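You operate a simulated robot arm through the tools that you are given. There is no shell and no other tool.

You run a simulated robot arm. Do the job below in one go: nothing can be reset, and whatever is moved stays where it is left.

## Task
Put things in order on the landing table. At the end: the silver setting block from the landing table stands where the blue shackle stood; the teal coupling from the landing table stands where the silver setting block stood; the orange chip brush from the landing table stands on top of the green painted valve; the blue shackle from the landing table stands where the orange chip brush stood; whatever was shut is shut again. Leave all else as you found it, and nothing knocked over.

Only the result counts: the job must be done as asked and must still hold three seconds after the hand-in. Knocking over, shifting, dropping, spilling or breaking anything else fails it.

## Robot
A 5-joint arm with a two-finger parallel gripper, fixed in place. Base frame: the origin is at the foot of the arm, x ahead of it, y to its left, z up; the work surface is at about z = 0. Units: mm, degrees, N and s.
With the tool pointing down near the work surface it reaches from about 260 to 600 mm from the base axis. Its first joint turns from -66.0 to 66.0 degrees. The tool tilts only in the upright plane through the base axis and itself; it spins freely about its own axis. Payload 1.57 kg.
Tool frame: the origin (TCP) lies between the finger pads and is the grasp point; the fingertips stand 30 mm ahead of it; z points along the fingers, y is the line along which they close. The gripper opens to 80 mm. The fingers are 17 mm wide and 12 mm thick; the gripper's body (40 by 82 mm) begins 80 mm behind the TCP.
Orientation is told as [roll, pitch, yaw] about the base's x, y, z axes, in that order, counted from this pose: with the fingers straight down and closing along the base's y, the tool's x points along the base's -x, its y along +y and its z along -z.

## Interface
- The arm moves only by the tool jog_arm. Its argument "increments" is a list of rows, each a list of 7 numbers: the opening, from 0 (shut) to 1 (fully open), then the shift along the tool's x, y, z in mm, then the turn, a rotation vector about the tool's x, y, z in degrees. In form: [[claw, tx, ty, tz, wx, wy, wz], ...]. A call has 1 to 20 rows; each row is the pose to reach, as a shift and turn from the pose commanded when the call began, along the tool's axes at that moment. Each row takes 0.2 s and may step no farther than 50 mm and 8.6 degrees from the row before; otherwise, or with a gripper value out of range, the whole call is refused. Where a pose cannot be reached the arm comes as near as it can. A force on the tool above 40 N (or 10 N above the force at the start of the call, whichever is more), or a blocked arm, ends the call early, and 0.2 s more pass. The fingers move at their own pace (about 153 mm/s each) and stop on an object; they squeeze with about 42 N. The grip force told is the motor's: it shows also when the fingers shut on nothing. Time passes only in rows, and 0.2 s behind the last, so rows that repeat a pose let the fingers close. It gives the time, the measured TCP pose, the force on the tool (base axes), the opening and the grip force at its end, in the units of the frame above (readings bear some noise), with the torque about the TCP (base axes, N m) and any sound that the robot's microphone picked up, and new pictures: "show" is both (left out), scene, wrist or none.
- Cameras (640 x 400 px; columns grow to the right, rows downward): "scene" is fixed at [44.4, 414.6, 508.6]; the picture's right is [-0.55, -0.83, 0.00], its down [-0.61, 0.41, -0.68] and it looks along [0.56, -0.37, -0.74] (base axes); focal length 307 px, centre (320, 200). "wrist" rides on the gripper at [72, -7, -122] in the tool frame; the picture's right is [0.09, 1.00, 0.00], its down [-0.84, 0.08, -0.54] and it looks along [-0.54, 0.05, 0.84] (tool axes); focal length 238 px, centre (320, 200).
- probe_pixels(camera, pixels): for up to 12 pixels [column, row] of the newest picture of that camera ("zoom" is the newest enlarged one), the place [x, y, z] in the base frame of the surface seen there, good to about 2 mm. The clock stands still meanwhile.
- zoom(camera, box): a new picture of the part [left, top, right, bottom] of that camera's present view, enlarged. The clock stands still meanwhile.
- hand_in(): hands the job in; it is judged then, once.

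Open the gripper and draw the arm clear of the work before you hand the job in, unless the task says otherwise.

The tools are called as name(argument=value, ...) on one line, values as JSON. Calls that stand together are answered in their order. jog_arm: Moves the arm, as the interface text tells. Its arguments: {"type":"object","properties":{"increments":{"type":"array"},"show":{"type":"string","enum":["both","scene","wrist","none"]}},"required":["increments"]} The other tools are called the same way: probe_pixels (camera, pixels) gives the place of the surface under pixels of a picture; zoom (camera, box) takes an enlarged picture of a part of a camera's view; hand_in () hands the job in.

At the start:

```text
time: 0.0
ee_pos: [323.9, 222.3, 267.0]
orientation: [0.0, 0.1, 0.1]
force: [0.0, 0.7, -0.6]
torque: [-0.01, -0.01, 0.01]
gripper_width: 80.2
grasp_force: 0.0
```

scene: 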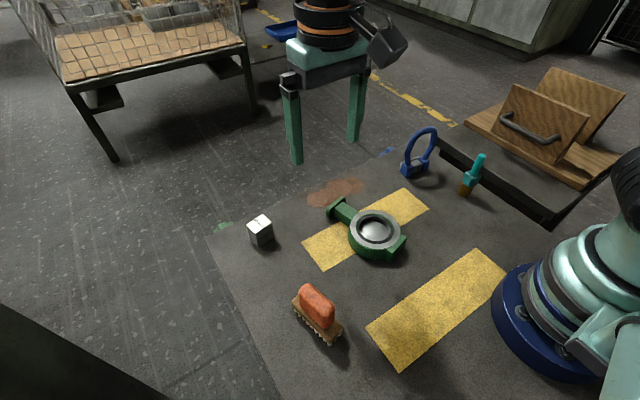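
wrist: 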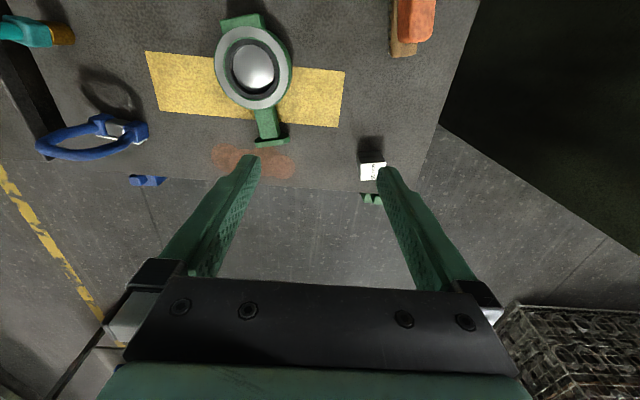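

The scene shows the silver block near (260,230), the brush near (317,310), the valve near (375,230), the shackle near (418,155) and the teal coupling near (472,175). I zoom in on them for detail.

zoom(camera="scene", box=[380, 100, 620, 250])

zoom(camera="scene", box=[220, 170, 440, 360])

probe_pixels(camera="scene", pixels=[[260, 223], [256, 240], [318, 303], [318, 325], [374, 229], [374, 252], [405, 168], [425, 135], [480, 160], [466, 190], [470, 175], [530, 135]])

```text
2.67 times, centred on (500, 175) of scene
```

zoom: 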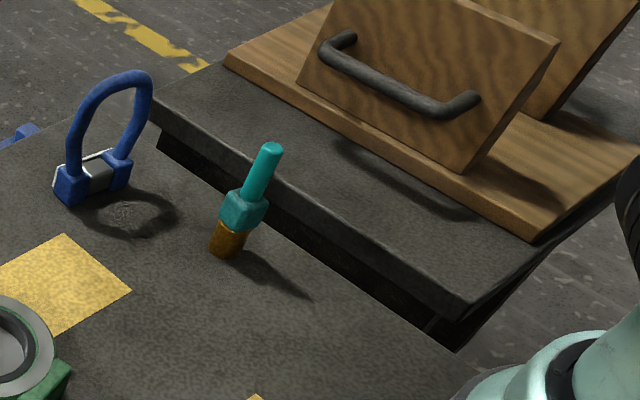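

```text
2.11 times, centred on (330, 265) of scene
```

zoom: 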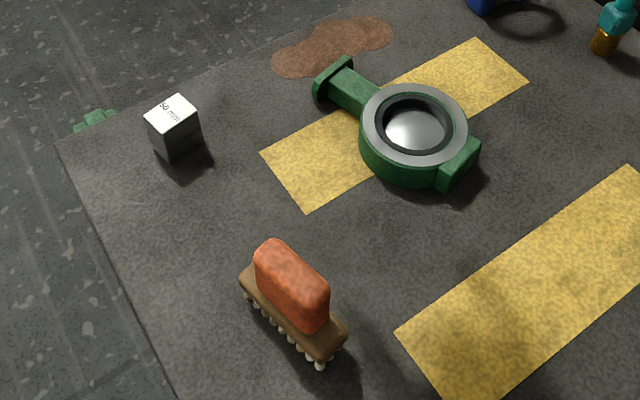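

```text
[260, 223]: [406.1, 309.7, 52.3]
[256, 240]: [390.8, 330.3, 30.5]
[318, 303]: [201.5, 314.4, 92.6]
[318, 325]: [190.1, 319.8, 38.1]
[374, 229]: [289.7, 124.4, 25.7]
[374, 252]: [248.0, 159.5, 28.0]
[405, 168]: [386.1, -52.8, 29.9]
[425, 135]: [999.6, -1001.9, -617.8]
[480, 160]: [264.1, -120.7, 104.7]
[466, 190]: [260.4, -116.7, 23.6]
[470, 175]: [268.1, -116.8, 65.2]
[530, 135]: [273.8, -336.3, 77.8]
```

Nothing in the way so far. I take tighter zooms of each object to measure them.

zoom(camera="scene", box=[280, 270, 360, 350])

probe_pixels(camera="scene", pixels=[[304, 288], [312, 286], [331, 302], [327, 320], [294, 302], [323, 341], [342, 325], [308, 310], [330, 333], [300, 325], [300, 340], [345, 350]])

zoom(camera="scene", box=[390, 115, 450, 195])

zoom(camera="scene", box=[320, 180, 420, 270])

```text
5.00 times, centred on (320, 310) of scene
```

zoom: 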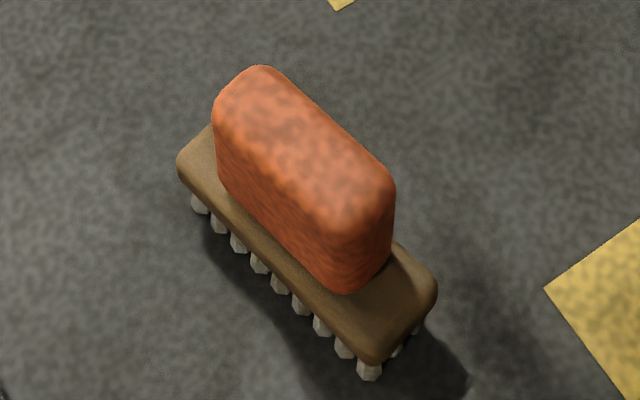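

```text
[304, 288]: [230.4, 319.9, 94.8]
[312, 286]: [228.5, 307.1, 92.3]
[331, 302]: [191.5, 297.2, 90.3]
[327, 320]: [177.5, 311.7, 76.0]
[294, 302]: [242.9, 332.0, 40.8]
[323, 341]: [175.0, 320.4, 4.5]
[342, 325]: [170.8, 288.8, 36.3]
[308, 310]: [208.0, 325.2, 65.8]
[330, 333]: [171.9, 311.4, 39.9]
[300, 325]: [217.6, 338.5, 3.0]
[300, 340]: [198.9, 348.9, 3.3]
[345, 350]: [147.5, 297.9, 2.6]
```

```text
5.00 times, centred on (420, 155) of scene
```

zoom: 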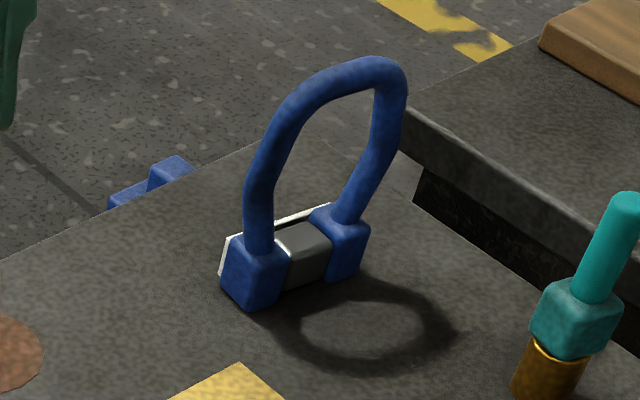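

```text
4.44 times, centred on (370, 225) of scene
```

zoom: 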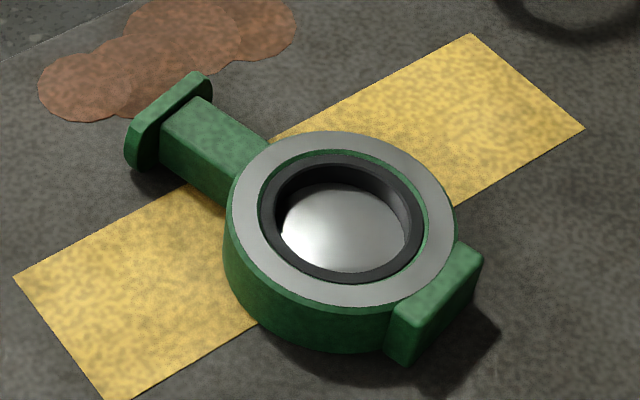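

Next I probe the valve rim from the newest zoom (rim ellipse about (345,220)), then the shackle and the other items.

probe_pixels(camera="zoom", pixels=[[245, 200], [444, 235], [332, 140], [360, 298], [270, 255], [430, 180], [262, 160], [430, 280], [425, 300], [195, 130], [160, 110], [340, 225]])

probe_pixels(camera="scene", pixels=[[414, 150], [428, 129], [438, 138], [434, 152], [413, 171], [402, 168], [434, 167], [430, 160], [420, 164], [412, 163], [416, 172], [424, 163]])

```text
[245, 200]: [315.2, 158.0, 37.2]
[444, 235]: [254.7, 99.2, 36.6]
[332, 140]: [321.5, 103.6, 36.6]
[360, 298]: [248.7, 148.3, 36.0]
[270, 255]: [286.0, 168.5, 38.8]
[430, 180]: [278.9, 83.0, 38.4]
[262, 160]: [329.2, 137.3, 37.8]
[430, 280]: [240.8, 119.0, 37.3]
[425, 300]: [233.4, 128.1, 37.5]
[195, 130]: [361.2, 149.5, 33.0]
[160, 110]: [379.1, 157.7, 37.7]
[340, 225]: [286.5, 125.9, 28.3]
```

```text
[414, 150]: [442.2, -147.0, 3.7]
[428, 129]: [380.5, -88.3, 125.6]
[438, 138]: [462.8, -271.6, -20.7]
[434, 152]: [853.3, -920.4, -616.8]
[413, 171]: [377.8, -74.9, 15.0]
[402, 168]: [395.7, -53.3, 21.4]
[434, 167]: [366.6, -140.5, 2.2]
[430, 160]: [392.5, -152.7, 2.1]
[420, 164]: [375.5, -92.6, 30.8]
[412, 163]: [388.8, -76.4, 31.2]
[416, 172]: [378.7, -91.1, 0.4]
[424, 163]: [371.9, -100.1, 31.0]
```

The valve's rim is at z≈37, centred near (285,127). I move above the brush (about (203,314)) for an overhead wrist view.

jog_arm(increments=[[1, 25, 18, 12, 0, 0, 0], [1, 50, 37, 24, 0, 0, 0], [1, 75, 56, 36, 0, 0, 0], [1, 100, 75, 48, 0, 0, 0], [1, 121, 92, 57, 0, 0, 0], [1, 121, 92, 57, 0, 0, 0]])

```text
time: 1.4
ee_pos: [207.5, 315.7, 209.0]
orientation: [0.0, 0.0, -0.1]
force: [-0.1, 0.9, -0.4]
torque: [0.03, 0.01, 0.04]
gripper_width: 79.9
grasp_force: 0.2
```

scene: 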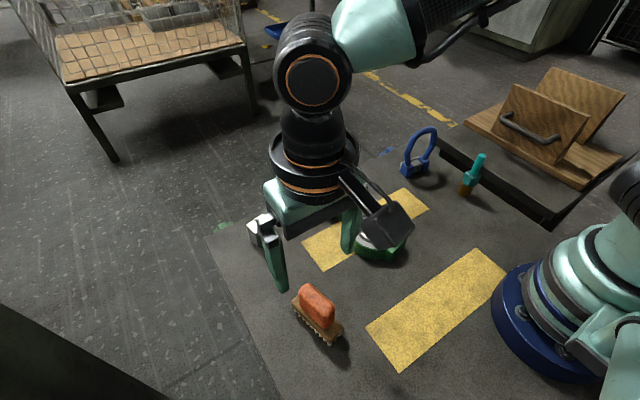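
wrist: 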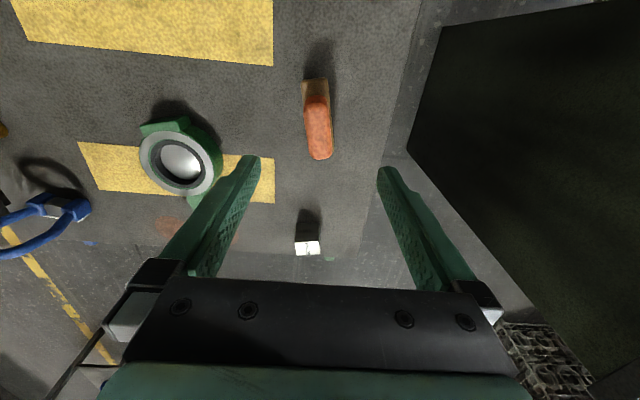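

zoom(camera="wrist", box=[280, 60, 360, 170])

zoom(camera="scene", box=[280, 270, 360, 350])

probe_pixels(camera="wrist", pixels=[[305, 97], [329, 96], [309, 130], [331, 127], [313, 156], [331, 155], [303, 82], [327, 80], [320, 100], [321, 150]])

```text
3.64 times, centred on (320, 115) of wrist
```

zoom: 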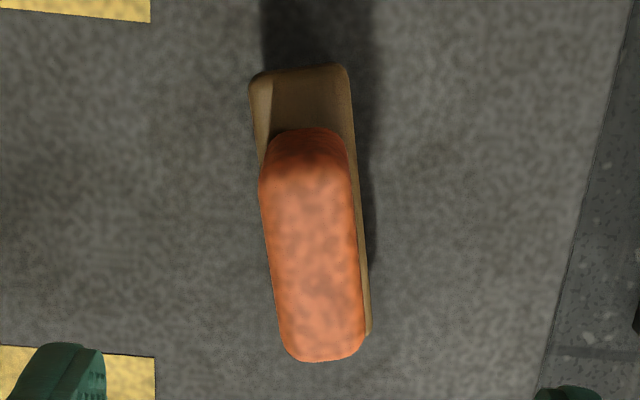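

```text
5.00 times, centred on (320, 310) of scene
```

zoom: 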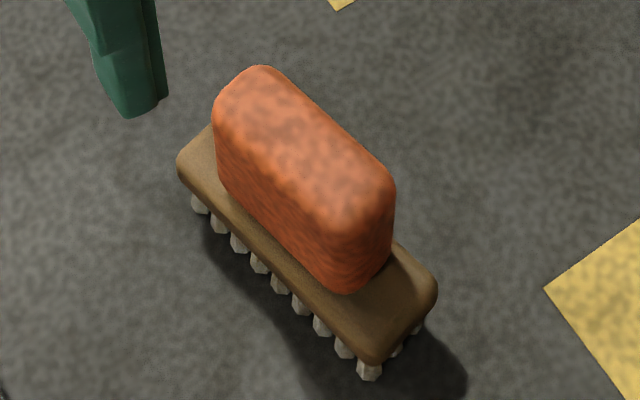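

```text
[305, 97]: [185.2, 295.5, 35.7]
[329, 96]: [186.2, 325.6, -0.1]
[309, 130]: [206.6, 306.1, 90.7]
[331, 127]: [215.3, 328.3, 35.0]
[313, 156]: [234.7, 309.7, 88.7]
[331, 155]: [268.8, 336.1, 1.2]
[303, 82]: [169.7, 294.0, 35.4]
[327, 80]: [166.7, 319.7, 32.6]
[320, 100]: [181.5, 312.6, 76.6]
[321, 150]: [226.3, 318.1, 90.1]
```

I need the brush's exact axis, so I retake the wrist zoom and probe its edges.

zoom(camera="wrist", box=[280, 60, 360, 170])

probe_pixels(camera="zoom", pixels=[[253, 95], [260, 75], [340, 70], [349, 85], [368, 325], [267, 190], [282, 320], [350, 190], [358, 320], [320, 352], [308, 140], [255, 130]])

```text
3.64 times, centred on (320, 115) of wrist
```

zoom: 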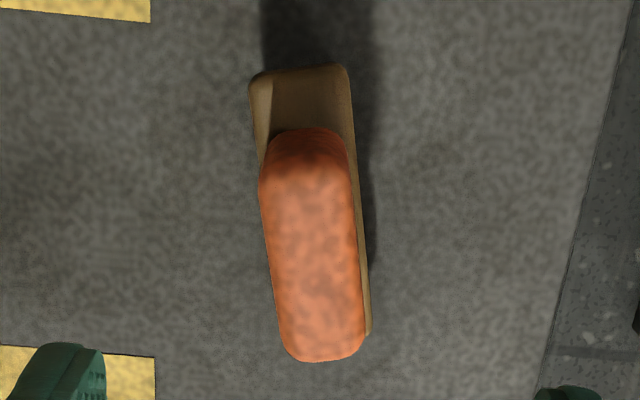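

```text
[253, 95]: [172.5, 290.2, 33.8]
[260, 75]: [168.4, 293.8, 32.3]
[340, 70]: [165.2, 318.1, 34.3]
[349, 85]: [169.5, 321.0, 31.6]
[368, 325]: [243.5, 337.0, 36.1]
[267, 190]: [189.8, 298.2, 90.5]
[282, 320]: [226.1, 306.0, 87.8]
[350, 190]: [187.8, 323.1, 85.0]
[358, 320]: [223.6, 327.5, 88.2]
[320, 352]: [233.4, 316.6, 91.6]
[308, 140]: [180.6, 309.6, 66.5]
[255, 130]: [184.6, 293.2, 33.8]
```

The brush's centre is about (206.7, 313.3), its axis ≈10° from x and its handle ≈24 mm wide. I spin the tool +10° and come down partway to check the tracking.

jog_arm(increments=[[1, 0, 0, 20, 0, 0, -5], [1, 0, 0, 40, 0, 0, -10], [1, 0, 0, 70, 0, 0, -10], [1, 0, 0, 70, 0, 0, -10], [1, 0, 0, 70, 0, 0, -10]])

```text
time: 2.6
ee_pos: [204.6, 314.6, 138.5]
orientation: [0.1, 0.0, 10.1]
force: [0.3, 0.5, -0.8]
torque: [0.03, 0.01, 0.04]
gripper_width: 80.0
grasp_force: 0.0
```

scene: 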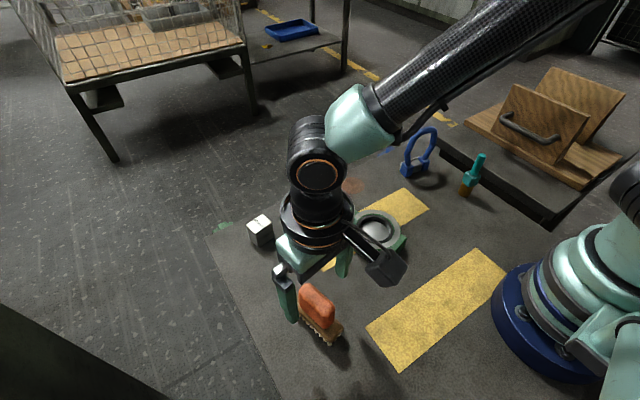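
wrist: 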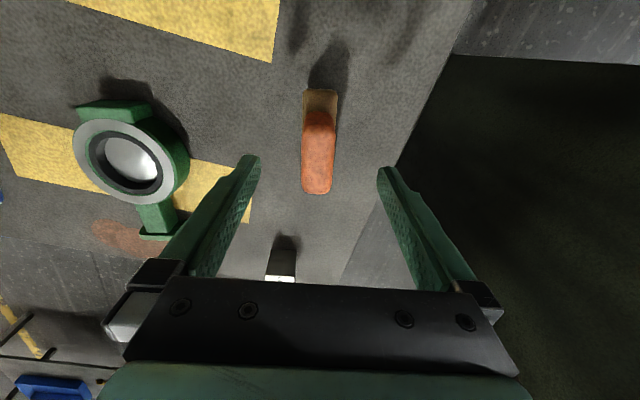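

The brush now appears vertical in the wrist image at column ~318. I probe the edges again for a finer centre.

zoom(camera="wrist", box=[280, 70, 360, 210])

probe_pixels(camera="wrist", pixels=[[304, 140], [332, 140], [303, 180], [332, 180], [305, 95], [335, 95], [318, 191], [305, 110], [335, 120], [318, 92]])

```text
2.86 times, centred on (320, 140) of wrist
```

zoom: 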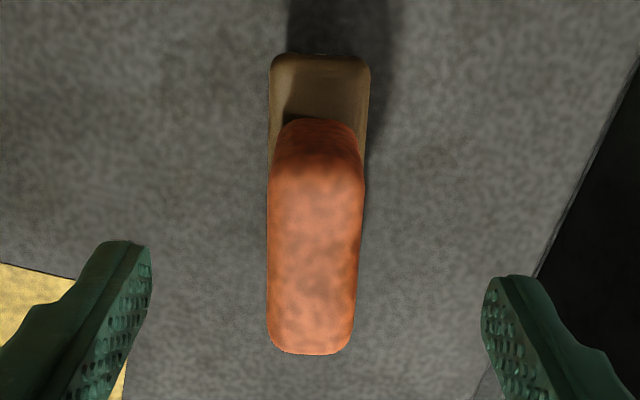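

```text
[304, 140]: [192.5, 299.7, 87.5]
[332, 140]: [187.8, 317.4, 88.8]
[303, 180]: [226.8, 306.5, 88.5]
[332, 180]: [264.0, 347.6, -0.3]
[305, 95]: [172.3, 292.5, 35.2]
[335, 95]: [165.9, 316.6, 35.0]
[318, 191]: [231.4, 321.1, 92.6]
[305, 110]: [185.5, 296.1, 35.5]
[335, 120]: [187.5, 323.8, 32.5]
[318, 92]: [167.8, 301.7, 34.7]
```

Handle centre stays near (207,313.5) with axis ≈12°. I descend to TCP z≈75, then close on the handle.

jog_arm(increments=[[1, -2, -1.8, 20, 0, 0, -2], [1, -2, -1.8, 42, 0, 0, -2], [1, -2, -1.8, 62, 0, 0, -2], [1, -2, -1.8, 62, 0, 0, -2]])

```text
time: 3.6
ee_pos: [205.4, 312.9, 75.0]
orientation: [0.0, 0.1, 12.1]
force: [-0.1, -0.3, -0.5]
torque: [-0.01, 0.0, 0.0]
gripper_width: 80.0
grasp_force: 0.1
```

scene: 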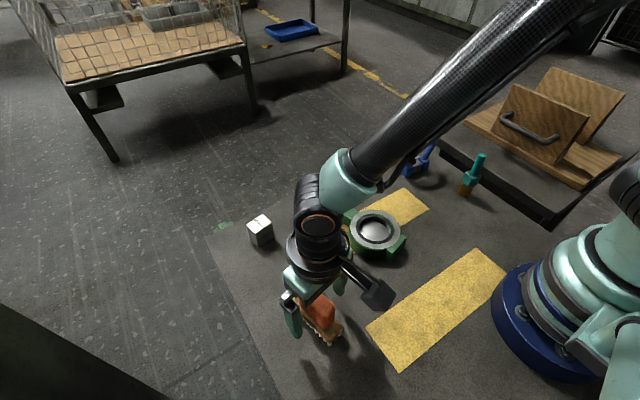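
wrist: 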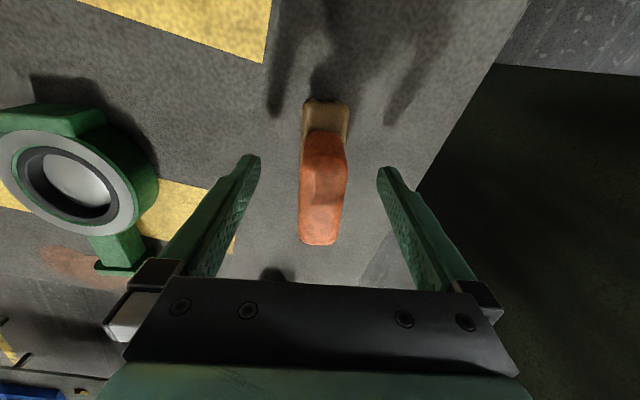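

The fingers straddle the handle and its column (~322) is centred between them. I close the gripper here.

jog_arm(increments=[[0.5, 0, 0, 0, 0, 0, 0], [0.2, 0, 0, 0, 0, 0, 0], [0, 0, 0, 0, 0, 0, 0], [0, 0, 0, 0, 0, 0, 0]])

```text
time: 4.6
ee_pos: [206.2, 313.1, 76.3]
orientation: [0.0, 0.0, 11.9]
force: [0.1, 0.4, 0.0]
torque: [0.02, -0.01, 0.04]
gripper_width: 25.5
grasp_force: 36.7
```

scene: 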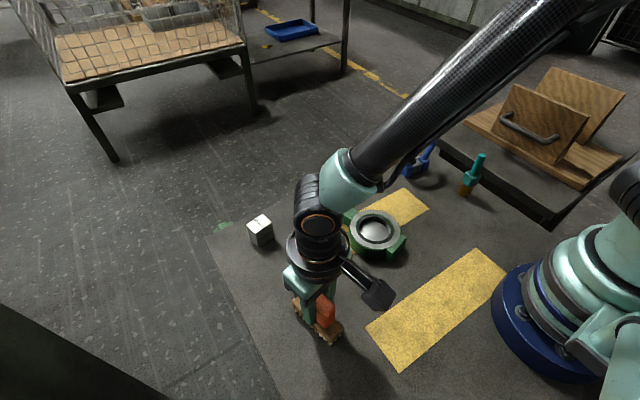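
wrist: 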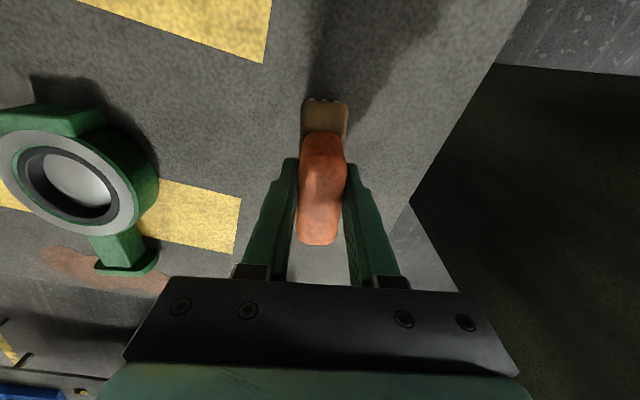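

The grip holds at 25.5 mm with 37 N. I lift 75 mm and carry the brush to above the valve centre (285,127).

jog_arm(increments=[[0, 0, 0, -15, 0, 0, 0], [0, 0, 0, -45, 0, 0, 0], [0, 0, 0, -75, 0, 0, 0], [0, -5, -25, -75, 0, 0, 0], [0, -10, -55, -75, 0, 0, 0], [0, -18, -90, -75, 0, 0, 0], [0, -25, -125, -75, 0, 0, 0], [0, -32, -160, -75, 0, 0, 0], [0, -36, -185, -75, 0, 0, 0], [0, -38.6, -198.3, -75, 0, 0, 0], [0, -38.6, -198.3, -75, 0, 0, 0], [0, -38.6, -198.3, -75, 0, 0, 0]])

```text
time: 7.2
ee_pos: [284.1, 127.0, 152.3]
orientation: [0.0, 0.1, 12.0]
force: [0.6, 1.0, -1.4]
torque: [0.02, 0.0, 0.02]
gripper_width: 25.6
grasp_force: 36.8
```

scene: 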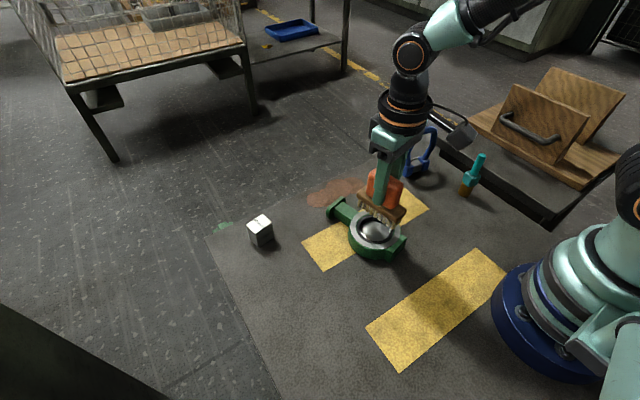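
wrist: 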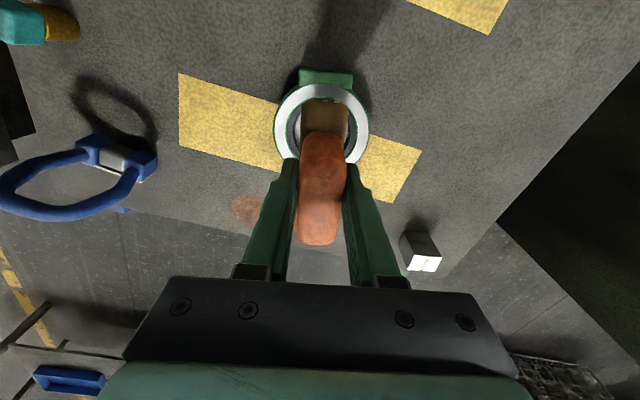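

The brush hangs over the valve rim, aligned with its stem. I lower to about 3 mm above contact, then step down slowly.

jog_arm(increments=[[0, 0, 0, 15, 0, 0, 0], [0, 0, 0, 28, 0, 0, 0], [0, 0, 0, 35, 0, 0, 0], [0, 0, 0, 37, 0, 0, 0], [0, 0, 0, 37, 0, 0, 0]])

zoom(camera="scene", box=[330, 160, 430, 270])

```text
time: 8.4
ee_pos: [284.7, 127.0, 115.4]
orientation: [0.1, 0.0, 12.0]
force: [-0.5, -0.2, -1.9]
torque: [0.02, 0.04, 0.01]
gripper_width: 25.7
grasp_force: 37.1
```

scene: 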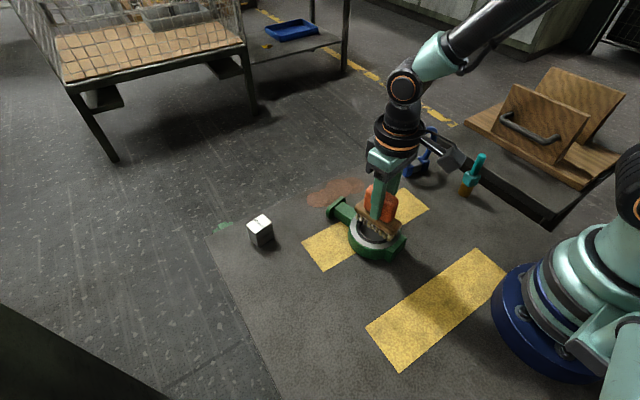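
wrist: 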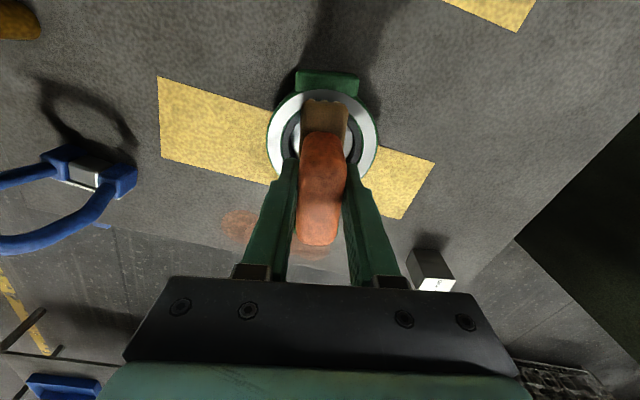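

```text
3.64 times, centred on (380, 215) of scene
```

zoom: 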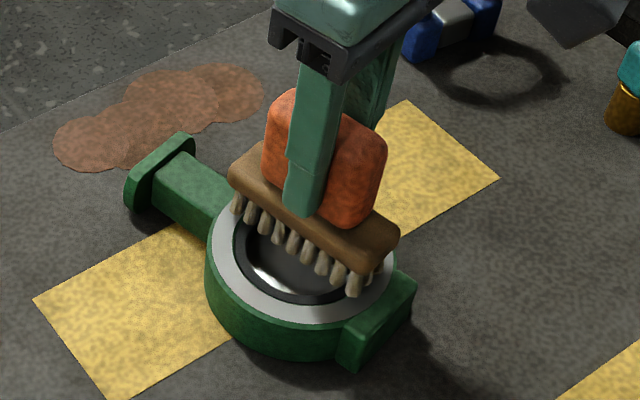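

The brush is just above the rim with no contact force yet. I lower it 2 mm more and read the force.

jog_arm(increments=[[0, 0, 0, 1, 0, 0, 0], [0, 0, 0, 2, 0, 0, 0], [0, 0, 0, 2, 0, 0, 0]], show="none")

jog_arm(increments=[[0, 0, 0, 1, 0, 0, 0], [0, 0, 0, 1, 0, 0, 0]], show="none")

```text
time: 9.2
ee_pos: [286.1, 126.0, 114.0]
orientation: [-0.1, 0.1, 12.0]
force: [0.2, 0.2, -1.7]
torque: [0.0, 0.01, 0.03]
gripper_width: 25.5
grasp_force: 37.4
```

```text
time: 9.8
ee_pos: [284.7, 126.4, 112.9]
orientation: [-0.1, 0.0, 12.0]
force: [-0.4, 0.1, -1.6]
torque: [-0.01, 0.0, 0.0]
gripper_width: 25.7
grasp_force: 36.9
```

Still no contact at z≈113. I step down further in 1 mm steps.

jog_arm(increments=[[0, 0, 0, 1, 0, 0, 0], [0, 0, 0, 1, 0, 0, 0]], show="none")

jog_arm(increments=[[0, 0, 0, 1, 0, 0, 0], [0, 0, 0, 1, 0, 0, 0]], show="scene")

zoom(camera="scene", box=[330, 160, 430, 270])

```text
time: 10.4
ee_pos: [284.5, 126.0, 111.8]
orientation: [0.0, -0.1, 11.9]
force: [-0.3, -0.8, -1.1]
torque: [-0.02, 0.04, 0.05]
gripper_width: 25.3
grasp_force: 37.1
```

```text
time: 11.0
ee_pos: [283.3, 125.7, 110.2]
orientation: [0.0, 0.0, 11.9]
force: [-0.1, 0.2, -1.4]
torque: [-0.02, 0.02, -0.02]
gripper_width: 25.6
grasp_force: 36.9
```

scene: 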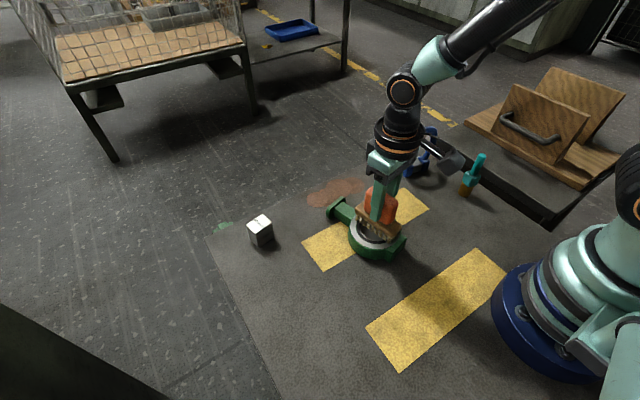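

```text
3.64 times, centred on (380, 215) of scene
```

zoom: 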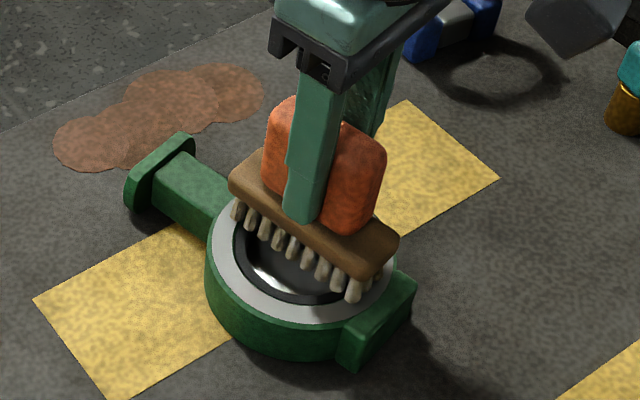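

Bristles look right at the rim, but the force still shows just the brush's weight (-1.4 N). I go on in 1 mm steps.

jog_arm(increments=[[0, 0, 0, 1, 0, 0, 0], [0, 0, 0, 1, 0, 0, 0]], show="none")

jog_arm(increments=[[0, 0, 0, 0.7, 0, 0, 0], [0, 0, 0, 0.7, 0, 0, 0]], show="scene")

zoom(camera="scene", box=[330, 160, 430, 270])

```text
time: 11.6
ee_pos: [284.4, 126.9, 110.2]
orientation: [0.1, 0.0, 12.0]
force: [-1.9, -1.2, 5.4]
torque: [-0.04, -0.07, 0.01]
gripper_width: 25.2
grasp_force: 37.0
```

```text
time: 12.2
ee_pos: [285.3, 126.6, 108.5]
orientation: [0.0, 0.0, 12.0]
force: [-10.3, -2.8, 35.0]
torque: [-0.01, 0.14, -0.01]
gripper_width: 25.8
grasp_force: 37.1
```

scene: 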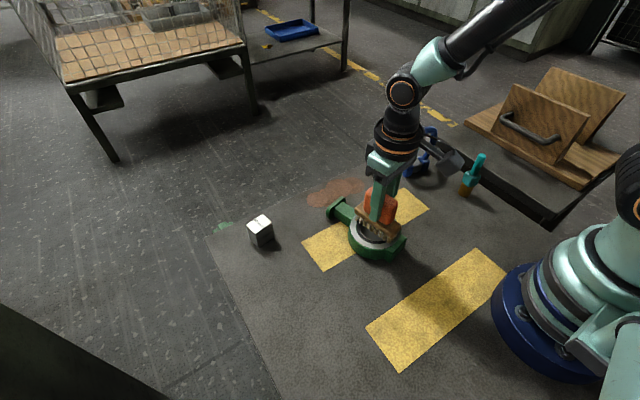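

```text
3.64 times, centred on (380, 215) of scene
```

zoom: 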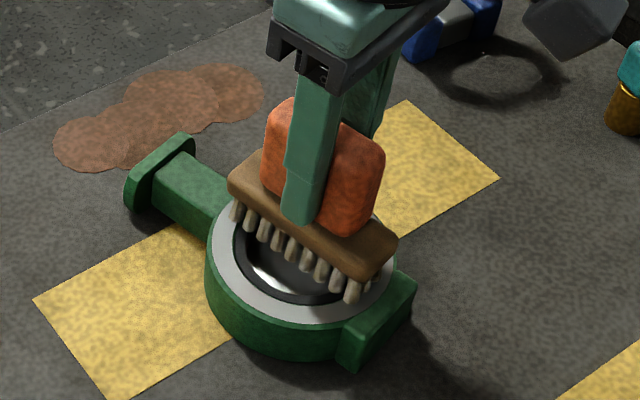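

Contact is made, with 35 N upward now. I back off 0.8 mm and then open the fingers.

jog_arm(increments=[[0, 0, 0, -0.8, 0, 0, 0], [0, 0, 0, -0.8, 0, 0, 0]], show="none")

jog_arm(increments=[[0.4, 0, 0, 0, 0, 0, 0], [0.7, 0, 0, 0, 0, 0, 0], [0.7, 0, 0, 0, 0, 0, 0]])

```text
time: 12.8
ee_pos: [285.3, 125.9, 109.5]
orientation: [0.0, 0.0, 12.0]
force: [0.5, 1.2, 1.4]
torque: [0.02, -0.2, 0.05]
gripper_width: 25.9
grasp_force: 37.0
```

```text
time: 13.6
ee_pos: [284.1, 126.3, 109.1]
orientation: [0.0, 0.1, 12.0]
force: [0.0, 0.6, -0.1]
torque: [-0.01, -0.02, -0.01]
gripper_width: 56.0
grasp_force: 0.1
```

scene: 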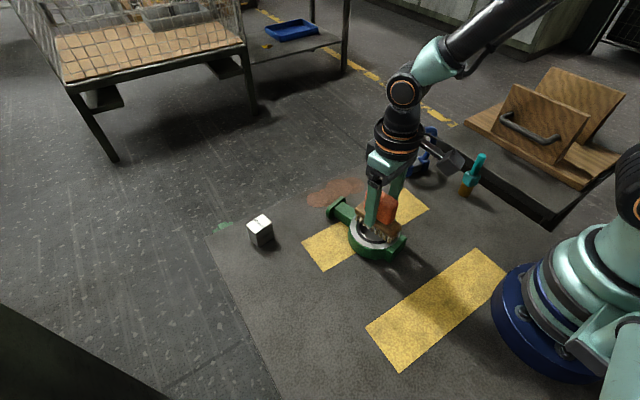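
wrist: 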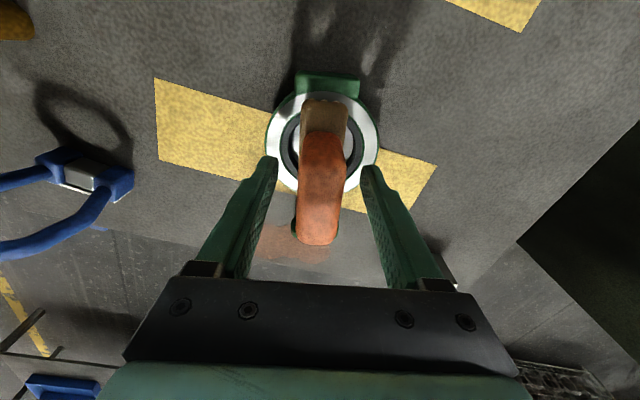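

The brush stands on the valve rim, released. I lift straight up clear of it, then move high over toward the shackle to look from above.

jog_arm(increments=[[0.7, 0, 0, -10, 0, 0, 0], [0.7, 0, 0, -30, 0, 0, 0], [0.7, 0, 0, -70, 0, 0, 0], [0.7, 0, 0, -110, 0, 0, 0], [0.7, 0, 0, -150, 0, 0, 0], [0.7, -2, -40, -155, 0, 0, 0], [0.7, -4, -85, -160, 0, 0, 0], [0.7, -6, -130, -160, 0, 0, 0], [0.7, -8, -175, -160, 0, 0, 0], [1, -11, -213, -160, 0, 0, 0], [1, -11, -213, -160, 0, 0, 0]])

zoom(camera="scene", box=[330, 160, 430, 270])

```text
time: 16.0
ee_pos: [338.6, -78.1, 269.4]
orientation: [0.0, 0.0, 12.0]
force: [0.0, -0.2, 0.8]
torque: [-0.01, 0.02, 0.02]
gripper_width: 79.6
grasp_force: 0.0
```

scene: 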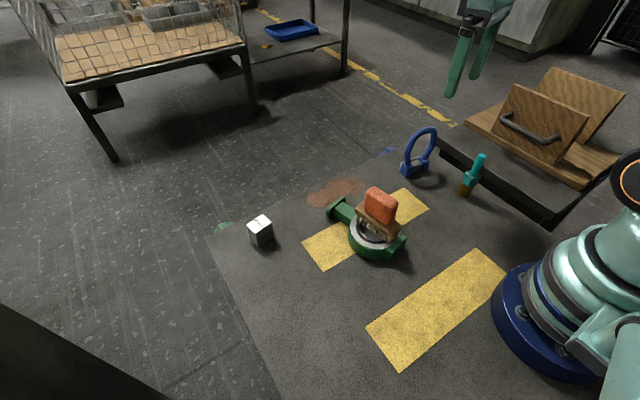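
wrist: 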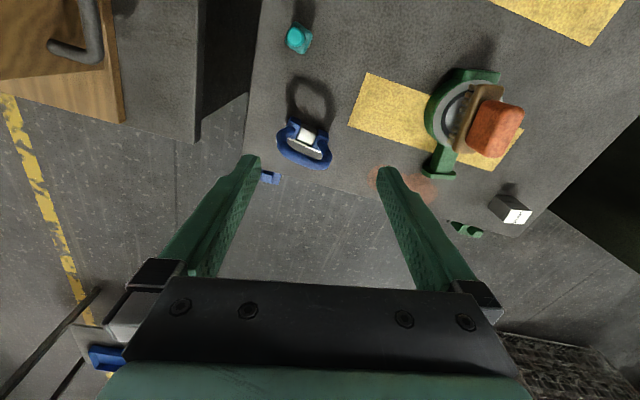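

```text
3.64 times, centred on (380, 215) of scene
```

zoom: 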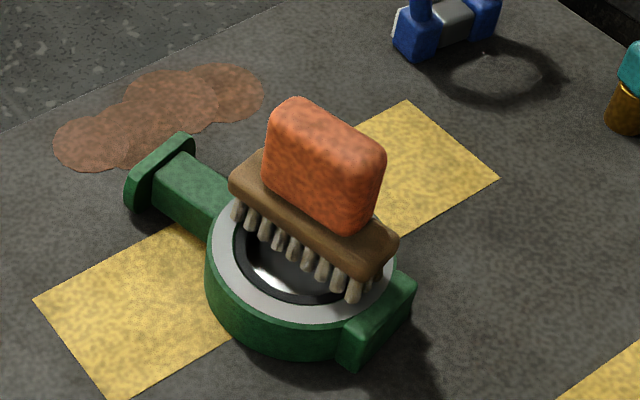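

The brush stands well on the valve. I zoom on the shackle (wrist pixels about (303,145)) and the coupling (299,38).

zoom(camera="wrist", box=[260, 60, 350, 190])

probe_pixels(camera="zoom", pixels=[[250, 190], [405, 290], [330, 210], [330, 240], [280, 205], [390, 240], [225, 245], [290, 305], [340, 330], [410, 310], [260, 220], [345, 265]])

```text
3.08 times, centred on (305, 125) of wrist
```

zoom: 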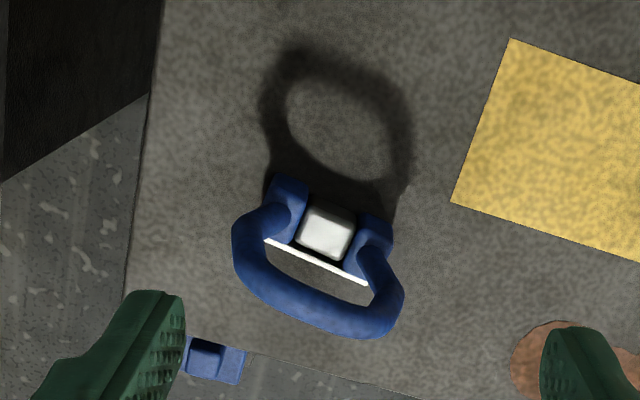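

```text
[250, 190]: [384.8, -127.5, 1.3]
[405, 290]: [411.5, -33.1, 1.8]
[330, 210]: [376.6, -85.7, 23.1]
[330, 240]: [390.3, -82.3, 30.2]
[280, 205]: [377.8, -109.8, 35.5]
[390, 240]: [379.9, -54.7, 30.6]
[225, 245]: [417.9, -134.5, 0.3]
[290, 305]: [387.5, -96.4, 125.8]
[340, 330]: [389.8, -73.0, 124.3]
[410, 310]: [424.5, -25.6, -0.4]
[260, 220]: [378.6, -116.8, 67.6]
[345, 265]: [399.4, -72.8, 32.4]
```

I need the shackle's base footprint and bow plane more exactly; I probe more points on this zoom and on a fresh scene zoom.

probe_pixels(camera="zoom", pixels=[[275, 180], [305, 185], [290, 190], [360, 220], [390, 225], [375, 232], [310, 300], [260, 285], [365, 325], [250, 260], [385, 310], [310, 318]])

zoom(camera="scene", box=[390, 115, 450, 195])

probe_pixels(camera="zoom", pixels=[[250, 250], [285, 260], [240, 295], [265, 300], [340, 215], [365, 235], [350, 270], [310, 240], [300, 90], [350, 68], [390, 75], [310, 260]])

```text
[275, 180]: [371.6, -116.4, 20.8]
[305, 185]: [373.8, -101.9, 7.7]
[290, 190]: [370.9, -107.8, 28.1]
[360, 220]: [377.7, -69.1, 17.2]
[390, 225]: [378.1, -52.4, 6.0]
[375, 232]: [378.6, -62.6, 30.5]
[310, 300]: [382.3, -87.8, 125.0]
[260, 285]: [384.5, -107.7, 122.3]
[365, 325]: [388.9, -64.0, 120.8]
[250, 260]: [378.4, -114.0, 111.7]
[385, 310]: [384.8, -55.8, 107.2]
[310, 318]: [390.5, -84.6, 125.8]
```

```text
5.00 times, centred on (420, 155) of scene
```

zoom: 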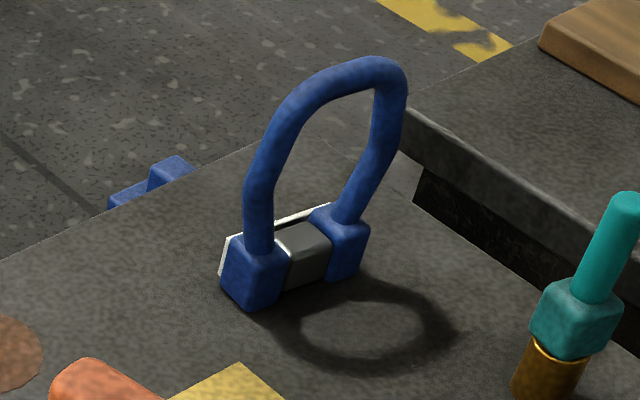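

```text
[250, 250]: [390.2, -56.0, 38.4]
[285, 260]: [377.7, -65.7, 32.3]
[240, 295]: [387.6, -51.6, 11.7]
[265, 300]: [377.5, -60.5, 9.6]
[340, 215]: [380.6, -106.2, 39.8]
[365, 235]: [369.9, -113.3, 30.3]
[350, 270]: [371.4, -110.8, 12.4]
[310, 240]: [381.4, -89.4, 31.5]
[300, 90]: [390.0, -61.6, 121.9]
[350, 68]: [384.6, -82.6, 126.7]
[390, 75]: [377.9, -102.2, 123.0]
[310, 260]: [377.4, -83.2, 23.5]
```

The shackle's base is centred near (386,-84.5) with its bow plane at ~80°; bow top z≈125. I spin to yaw 80° so the fingers close across the bow's thickness and hover at z≈170.

jog_arm(increments=[[1, -6, -2, 0, 0, 0, -8.5], [1, -12, -4, 0, 0, 0, -17], [1, -18, -6, 0, 0, 0, -25.5], [1, -24, -8, 0, 0, 0, -34], [1, -30, -10, 0, 0, 0, -42.5], [1, -36, -12, 0, 0, 0, -51], [1, -41, -14, 0, 0, 0, -59.5], [1, -44.9, -16.6, 0, 0, 0, -68], [1, -44.9, -16.6, 40, 0, 0, -68], [1, -44.9, -16.6, 80, 0, 0, -68], [1, -44.9, -16.6, 100, 0, 0, -68], [1, -44.9, -16.6, 100, 0, 0, -68]])

zoom(camera="wrist", box=[200, 60, 440, 260])

```text
time: 18.6
ee_pos: [387.5, -85.3, 169.3]
orientation: [0.0, 0.0, 80.0]
force: [0.3, 1.0, -0.8]
torque: [0.01, 0.01, -0.04]
gripper_width: 79.8
grasp_force: 0.1
```

scene: 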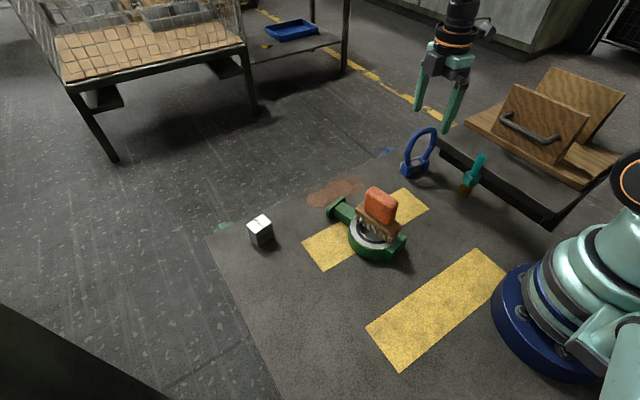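
wrist: 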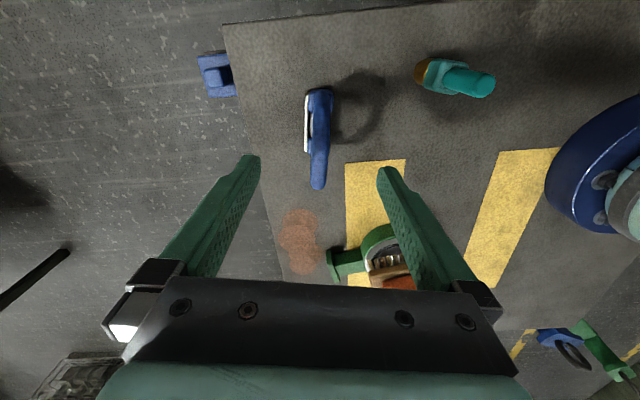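

```text
2.00 times, centred on (320, 160) of wrist
```

zoom: 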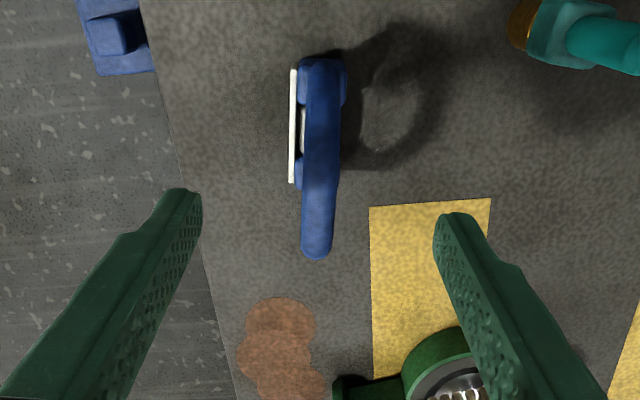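

The bow sits centred between the fingers (column ~320) and aligned. I probe its edges once more before descending.

probe_pixels(camera="zoom", pixels=[[305, 180], [337, 180], [305, 240], [330, 240], [320, 150], [318, 210], [316, 250], [322, 100], [293, 120], [345, 80], [293, 170], [340, 150]])

```text
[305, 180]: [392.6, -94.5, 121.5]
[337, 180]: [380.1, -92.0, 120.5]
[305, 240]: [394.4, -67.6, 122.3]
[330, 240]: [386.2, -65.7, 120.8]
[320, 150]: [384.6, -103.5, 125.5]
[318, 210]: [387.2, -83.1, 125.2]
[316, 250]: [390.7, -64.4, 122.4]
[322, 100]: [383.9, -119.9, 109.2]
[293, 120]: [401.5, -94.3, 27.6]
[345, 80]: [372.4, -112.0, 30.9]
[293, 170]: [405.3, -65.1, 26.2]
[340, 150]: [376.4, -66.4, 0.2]
```

Bow centre is at (387,-84), tube ~13 mm thick, so the tool is aligned. I descend to z≈114 and close.

jog_arm(increments=[[1, 0, 0, 20, 0, 0, 0], [1, 0, 0, 40, 0, 0, 0], [1, 0, 0, 55, 0, 0, 0], [1, 0, 0, 55, 0, 0, 0], [0.6, 0, 0, 55, 0, 0, 0], [0.3, 0, 0, 55, 0, 0, 0], [0, 0, 0, 55, 0, 0, 0], [0, 0, 0, 55, 0, 0, 0], [0, 0, 0, 55, 0, 0, 0]])

zoom(camera="scene", box=[370, 60, 490, 200])

```text
time: 20.6
ee_pos: [386.1, -86.3, 113.6]
orientation: [0.0, 0.1, 80.0]
force: [1.4, 0.2, 0.2]
torque: [-0.1, -0.03, 0.04]
gripper_width: 13.9
grasp_force: 29.9
```

scene: 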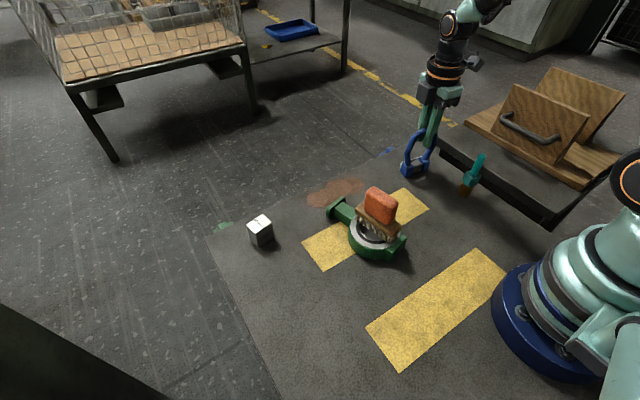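
wrist: 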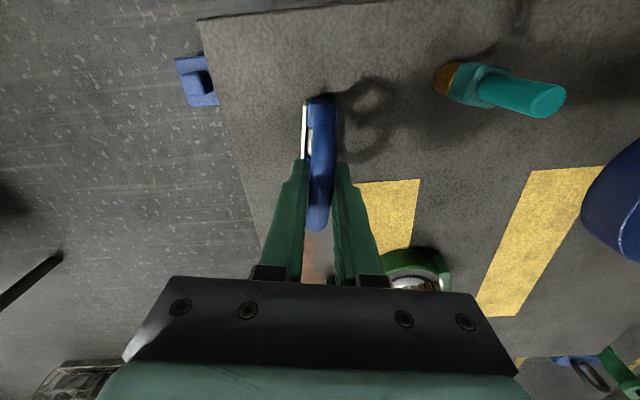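

```text
2.86 times, centred on (430, 130) of scene
```

zoom: 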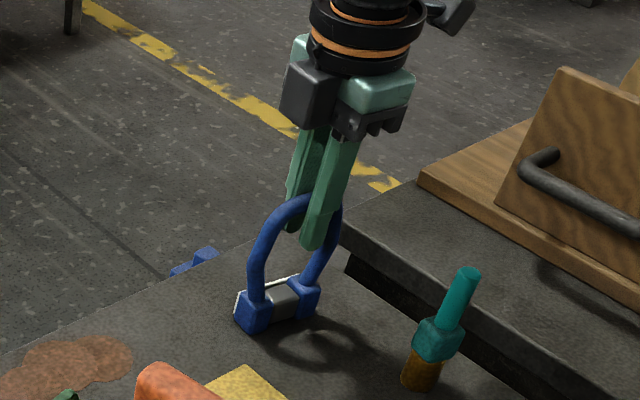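

The bow is gripped at 13.9 mm. I lift 25 mm and check that it hangs level.

jog_arm(increments=[[0, 0, 0, -5, 0, 0, 0], [0, 0, 0, -15, 0, 0, 0], [0, 0, 0, -25, 0, 0, 0], [0, 0, 0, -25, 0, 0, 0]])

zoom(camera="scene", box=[370, 60, 490, 200])

```text
time: 21.6
ee_pos: [386.9, -86.4, 139.8]
orientation: [0.1, 0.0, 80.0]
force: [0.3, 0.6, -3.2]
torque: [0.03, 0.03, 0.01]
gripper_width: 13.6
grasp_force: 30.7
```

scene: 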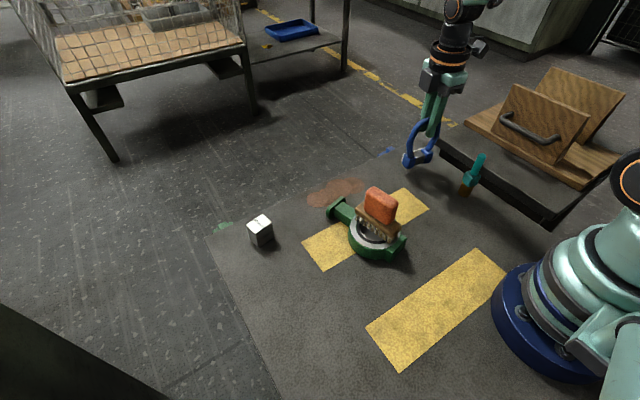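
wrist: 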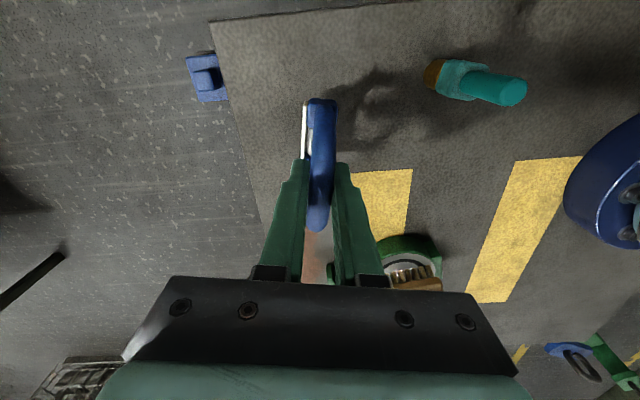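

```text
2.86 times, centred on (430, 130) of scene
```

zoom: 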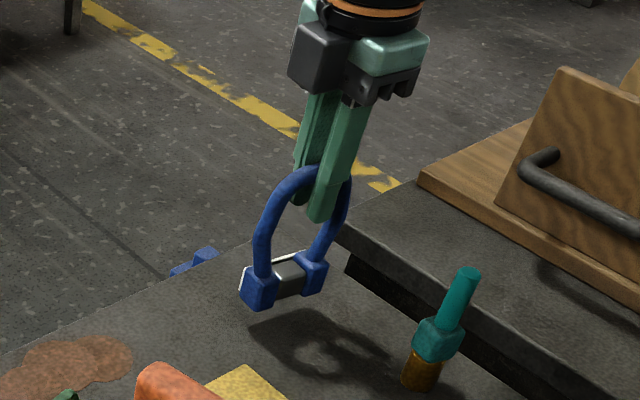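

It hangs level and weighs about 3 N. I lift to z≈270 and carry it around the outside of the valve (avoiding the brush) toward the brush's old spot.

jog_arm(increments=[[0, 0, 0, -30, 0, 0, 0], [0, 0, 0, -65, 0, 0, 0], [0, 0, 0, -100, 0, 0, 0], [0, 0, 0, -130, 0, 0, 0], [0, -34, -1, -130, 0, 0, 0], [0, -68, -2, -130, 0, 0, 0], [0, -102, -2.3, -130, 0, 0, 0], [0, -134, 5, -130, 0, 0, 0], [0, -167, 12, -130, 0, 0, 0], [0, -199.6, 20, -130, 0, 0, 0], [0, -228, 33, -130, 0, 0, 0], [0, -256, 47, -130, 0, 0, 0], [0, -284, 60.4, -130, 0, 0, 0], [0, -284, 60.4, -130, 0, 0, 0]])

```text
time: 24.6
ee_pos: [378.7, 204.3, 269.7]
orientation: [-0.1, 0.0, 80.1]
force: [-0.3, -0.3, -3.9]
torque: [-0.01, 0.04, 0.01]
gripper_width: 13.7
grasp_force: 30.3
```

scene: 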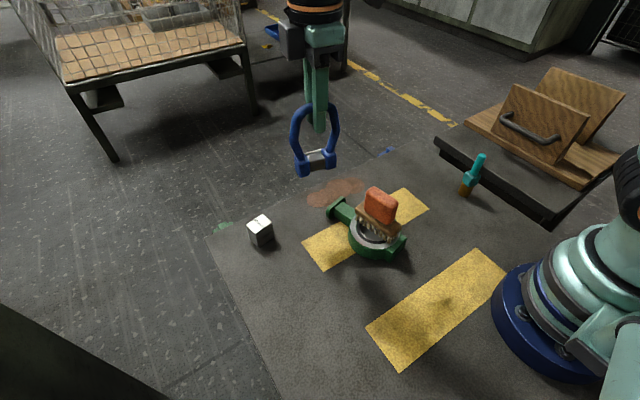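
wrist: 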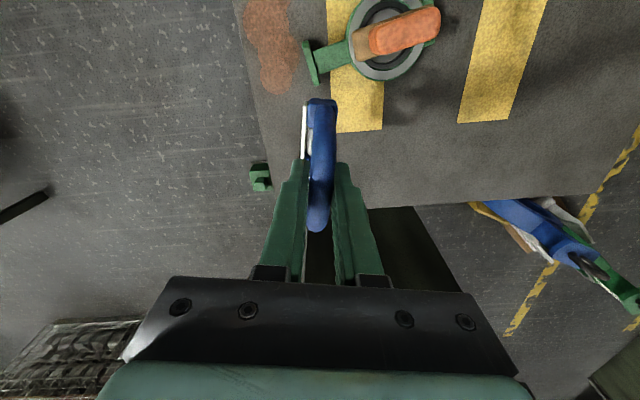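

The shackle hangs level at (378,204). I check the height of the dark shape near scene (60,350) and wrist picture before moving towards it.

probe_pixels(camera="scene", pixels=[[30, 350], [100, 370], [150, 390], [80, 335], [200, 330], [225, 350]])

jog_arm(increments=[[0, -14, 30, 0, 0, 0, 0], [0, -27, 62, 0, 0, 0, 0], [0, -40, 94, 0, 0, 0, 0], [0, -53, 126, 0, 0, 0, 0], [0, -65, 158, 0, 0, 0, 0], [0, -76.2, 187.8, 0, 0, 0, 0], [0, -76.2, 187.8, 0, 0, 0, 0], [0, -76.2, 187.8, 40, 0, 0, 0], [0, -76.2, 187.8, 80, 0, 0, 0], [0, -76.2, 187.8, 120, 0, 0, 0], [0, -76.2, 187.8, 140, 0, 0, 0], [0, -76.2, 187.8, 140, 0, 0, 0]])

zoom(camera="scene", box=[270, 220, 370, 350])

```text
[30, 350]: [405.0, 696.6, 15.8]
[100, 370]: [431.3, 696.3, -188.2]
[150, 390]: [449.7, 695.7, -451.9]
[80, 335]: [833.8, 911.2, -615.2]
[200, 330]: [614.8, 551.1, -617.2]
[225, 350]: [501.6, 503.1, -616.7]
```

```text
time: 27.2
ee_pos: [205.1, 310.1, 128.4]
orientation: [0.0, 0.0, 80.1]
force: [0.2, -0.2, -2.9]
torque: [0.05, 0.01, -0.03]
gripper_width: 13.6
grasp_force: 30.2
```

scene: 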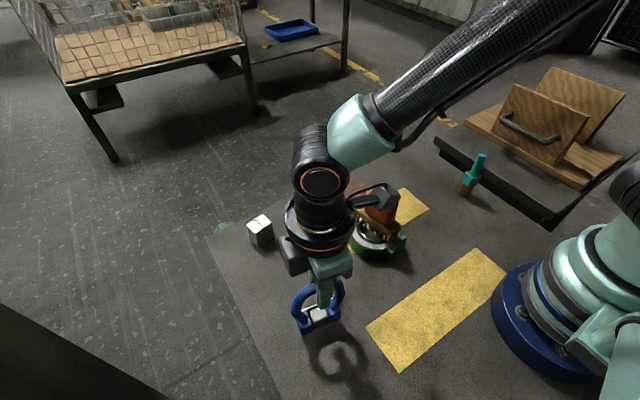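
wrist: 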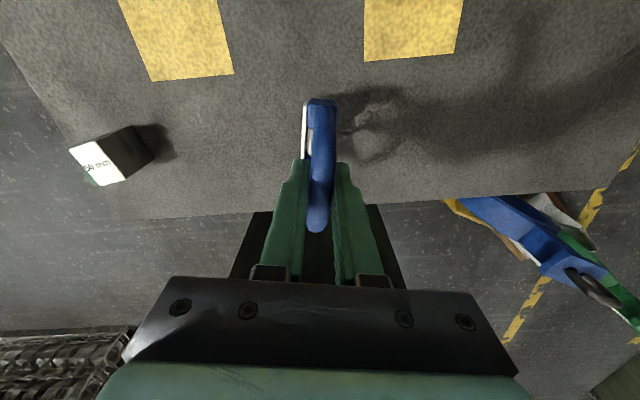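

```text
3.08 times, centred on (320, 285) of scene
```

zoom: 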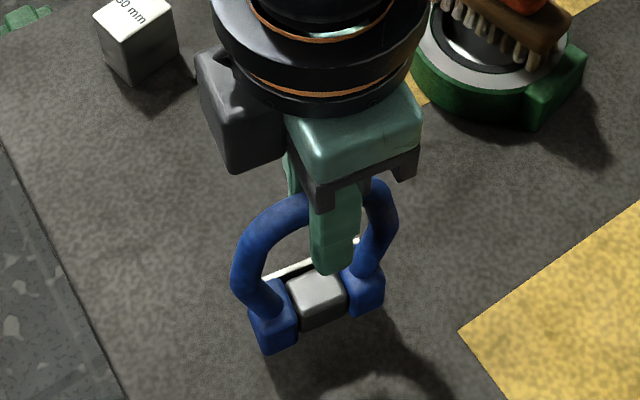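

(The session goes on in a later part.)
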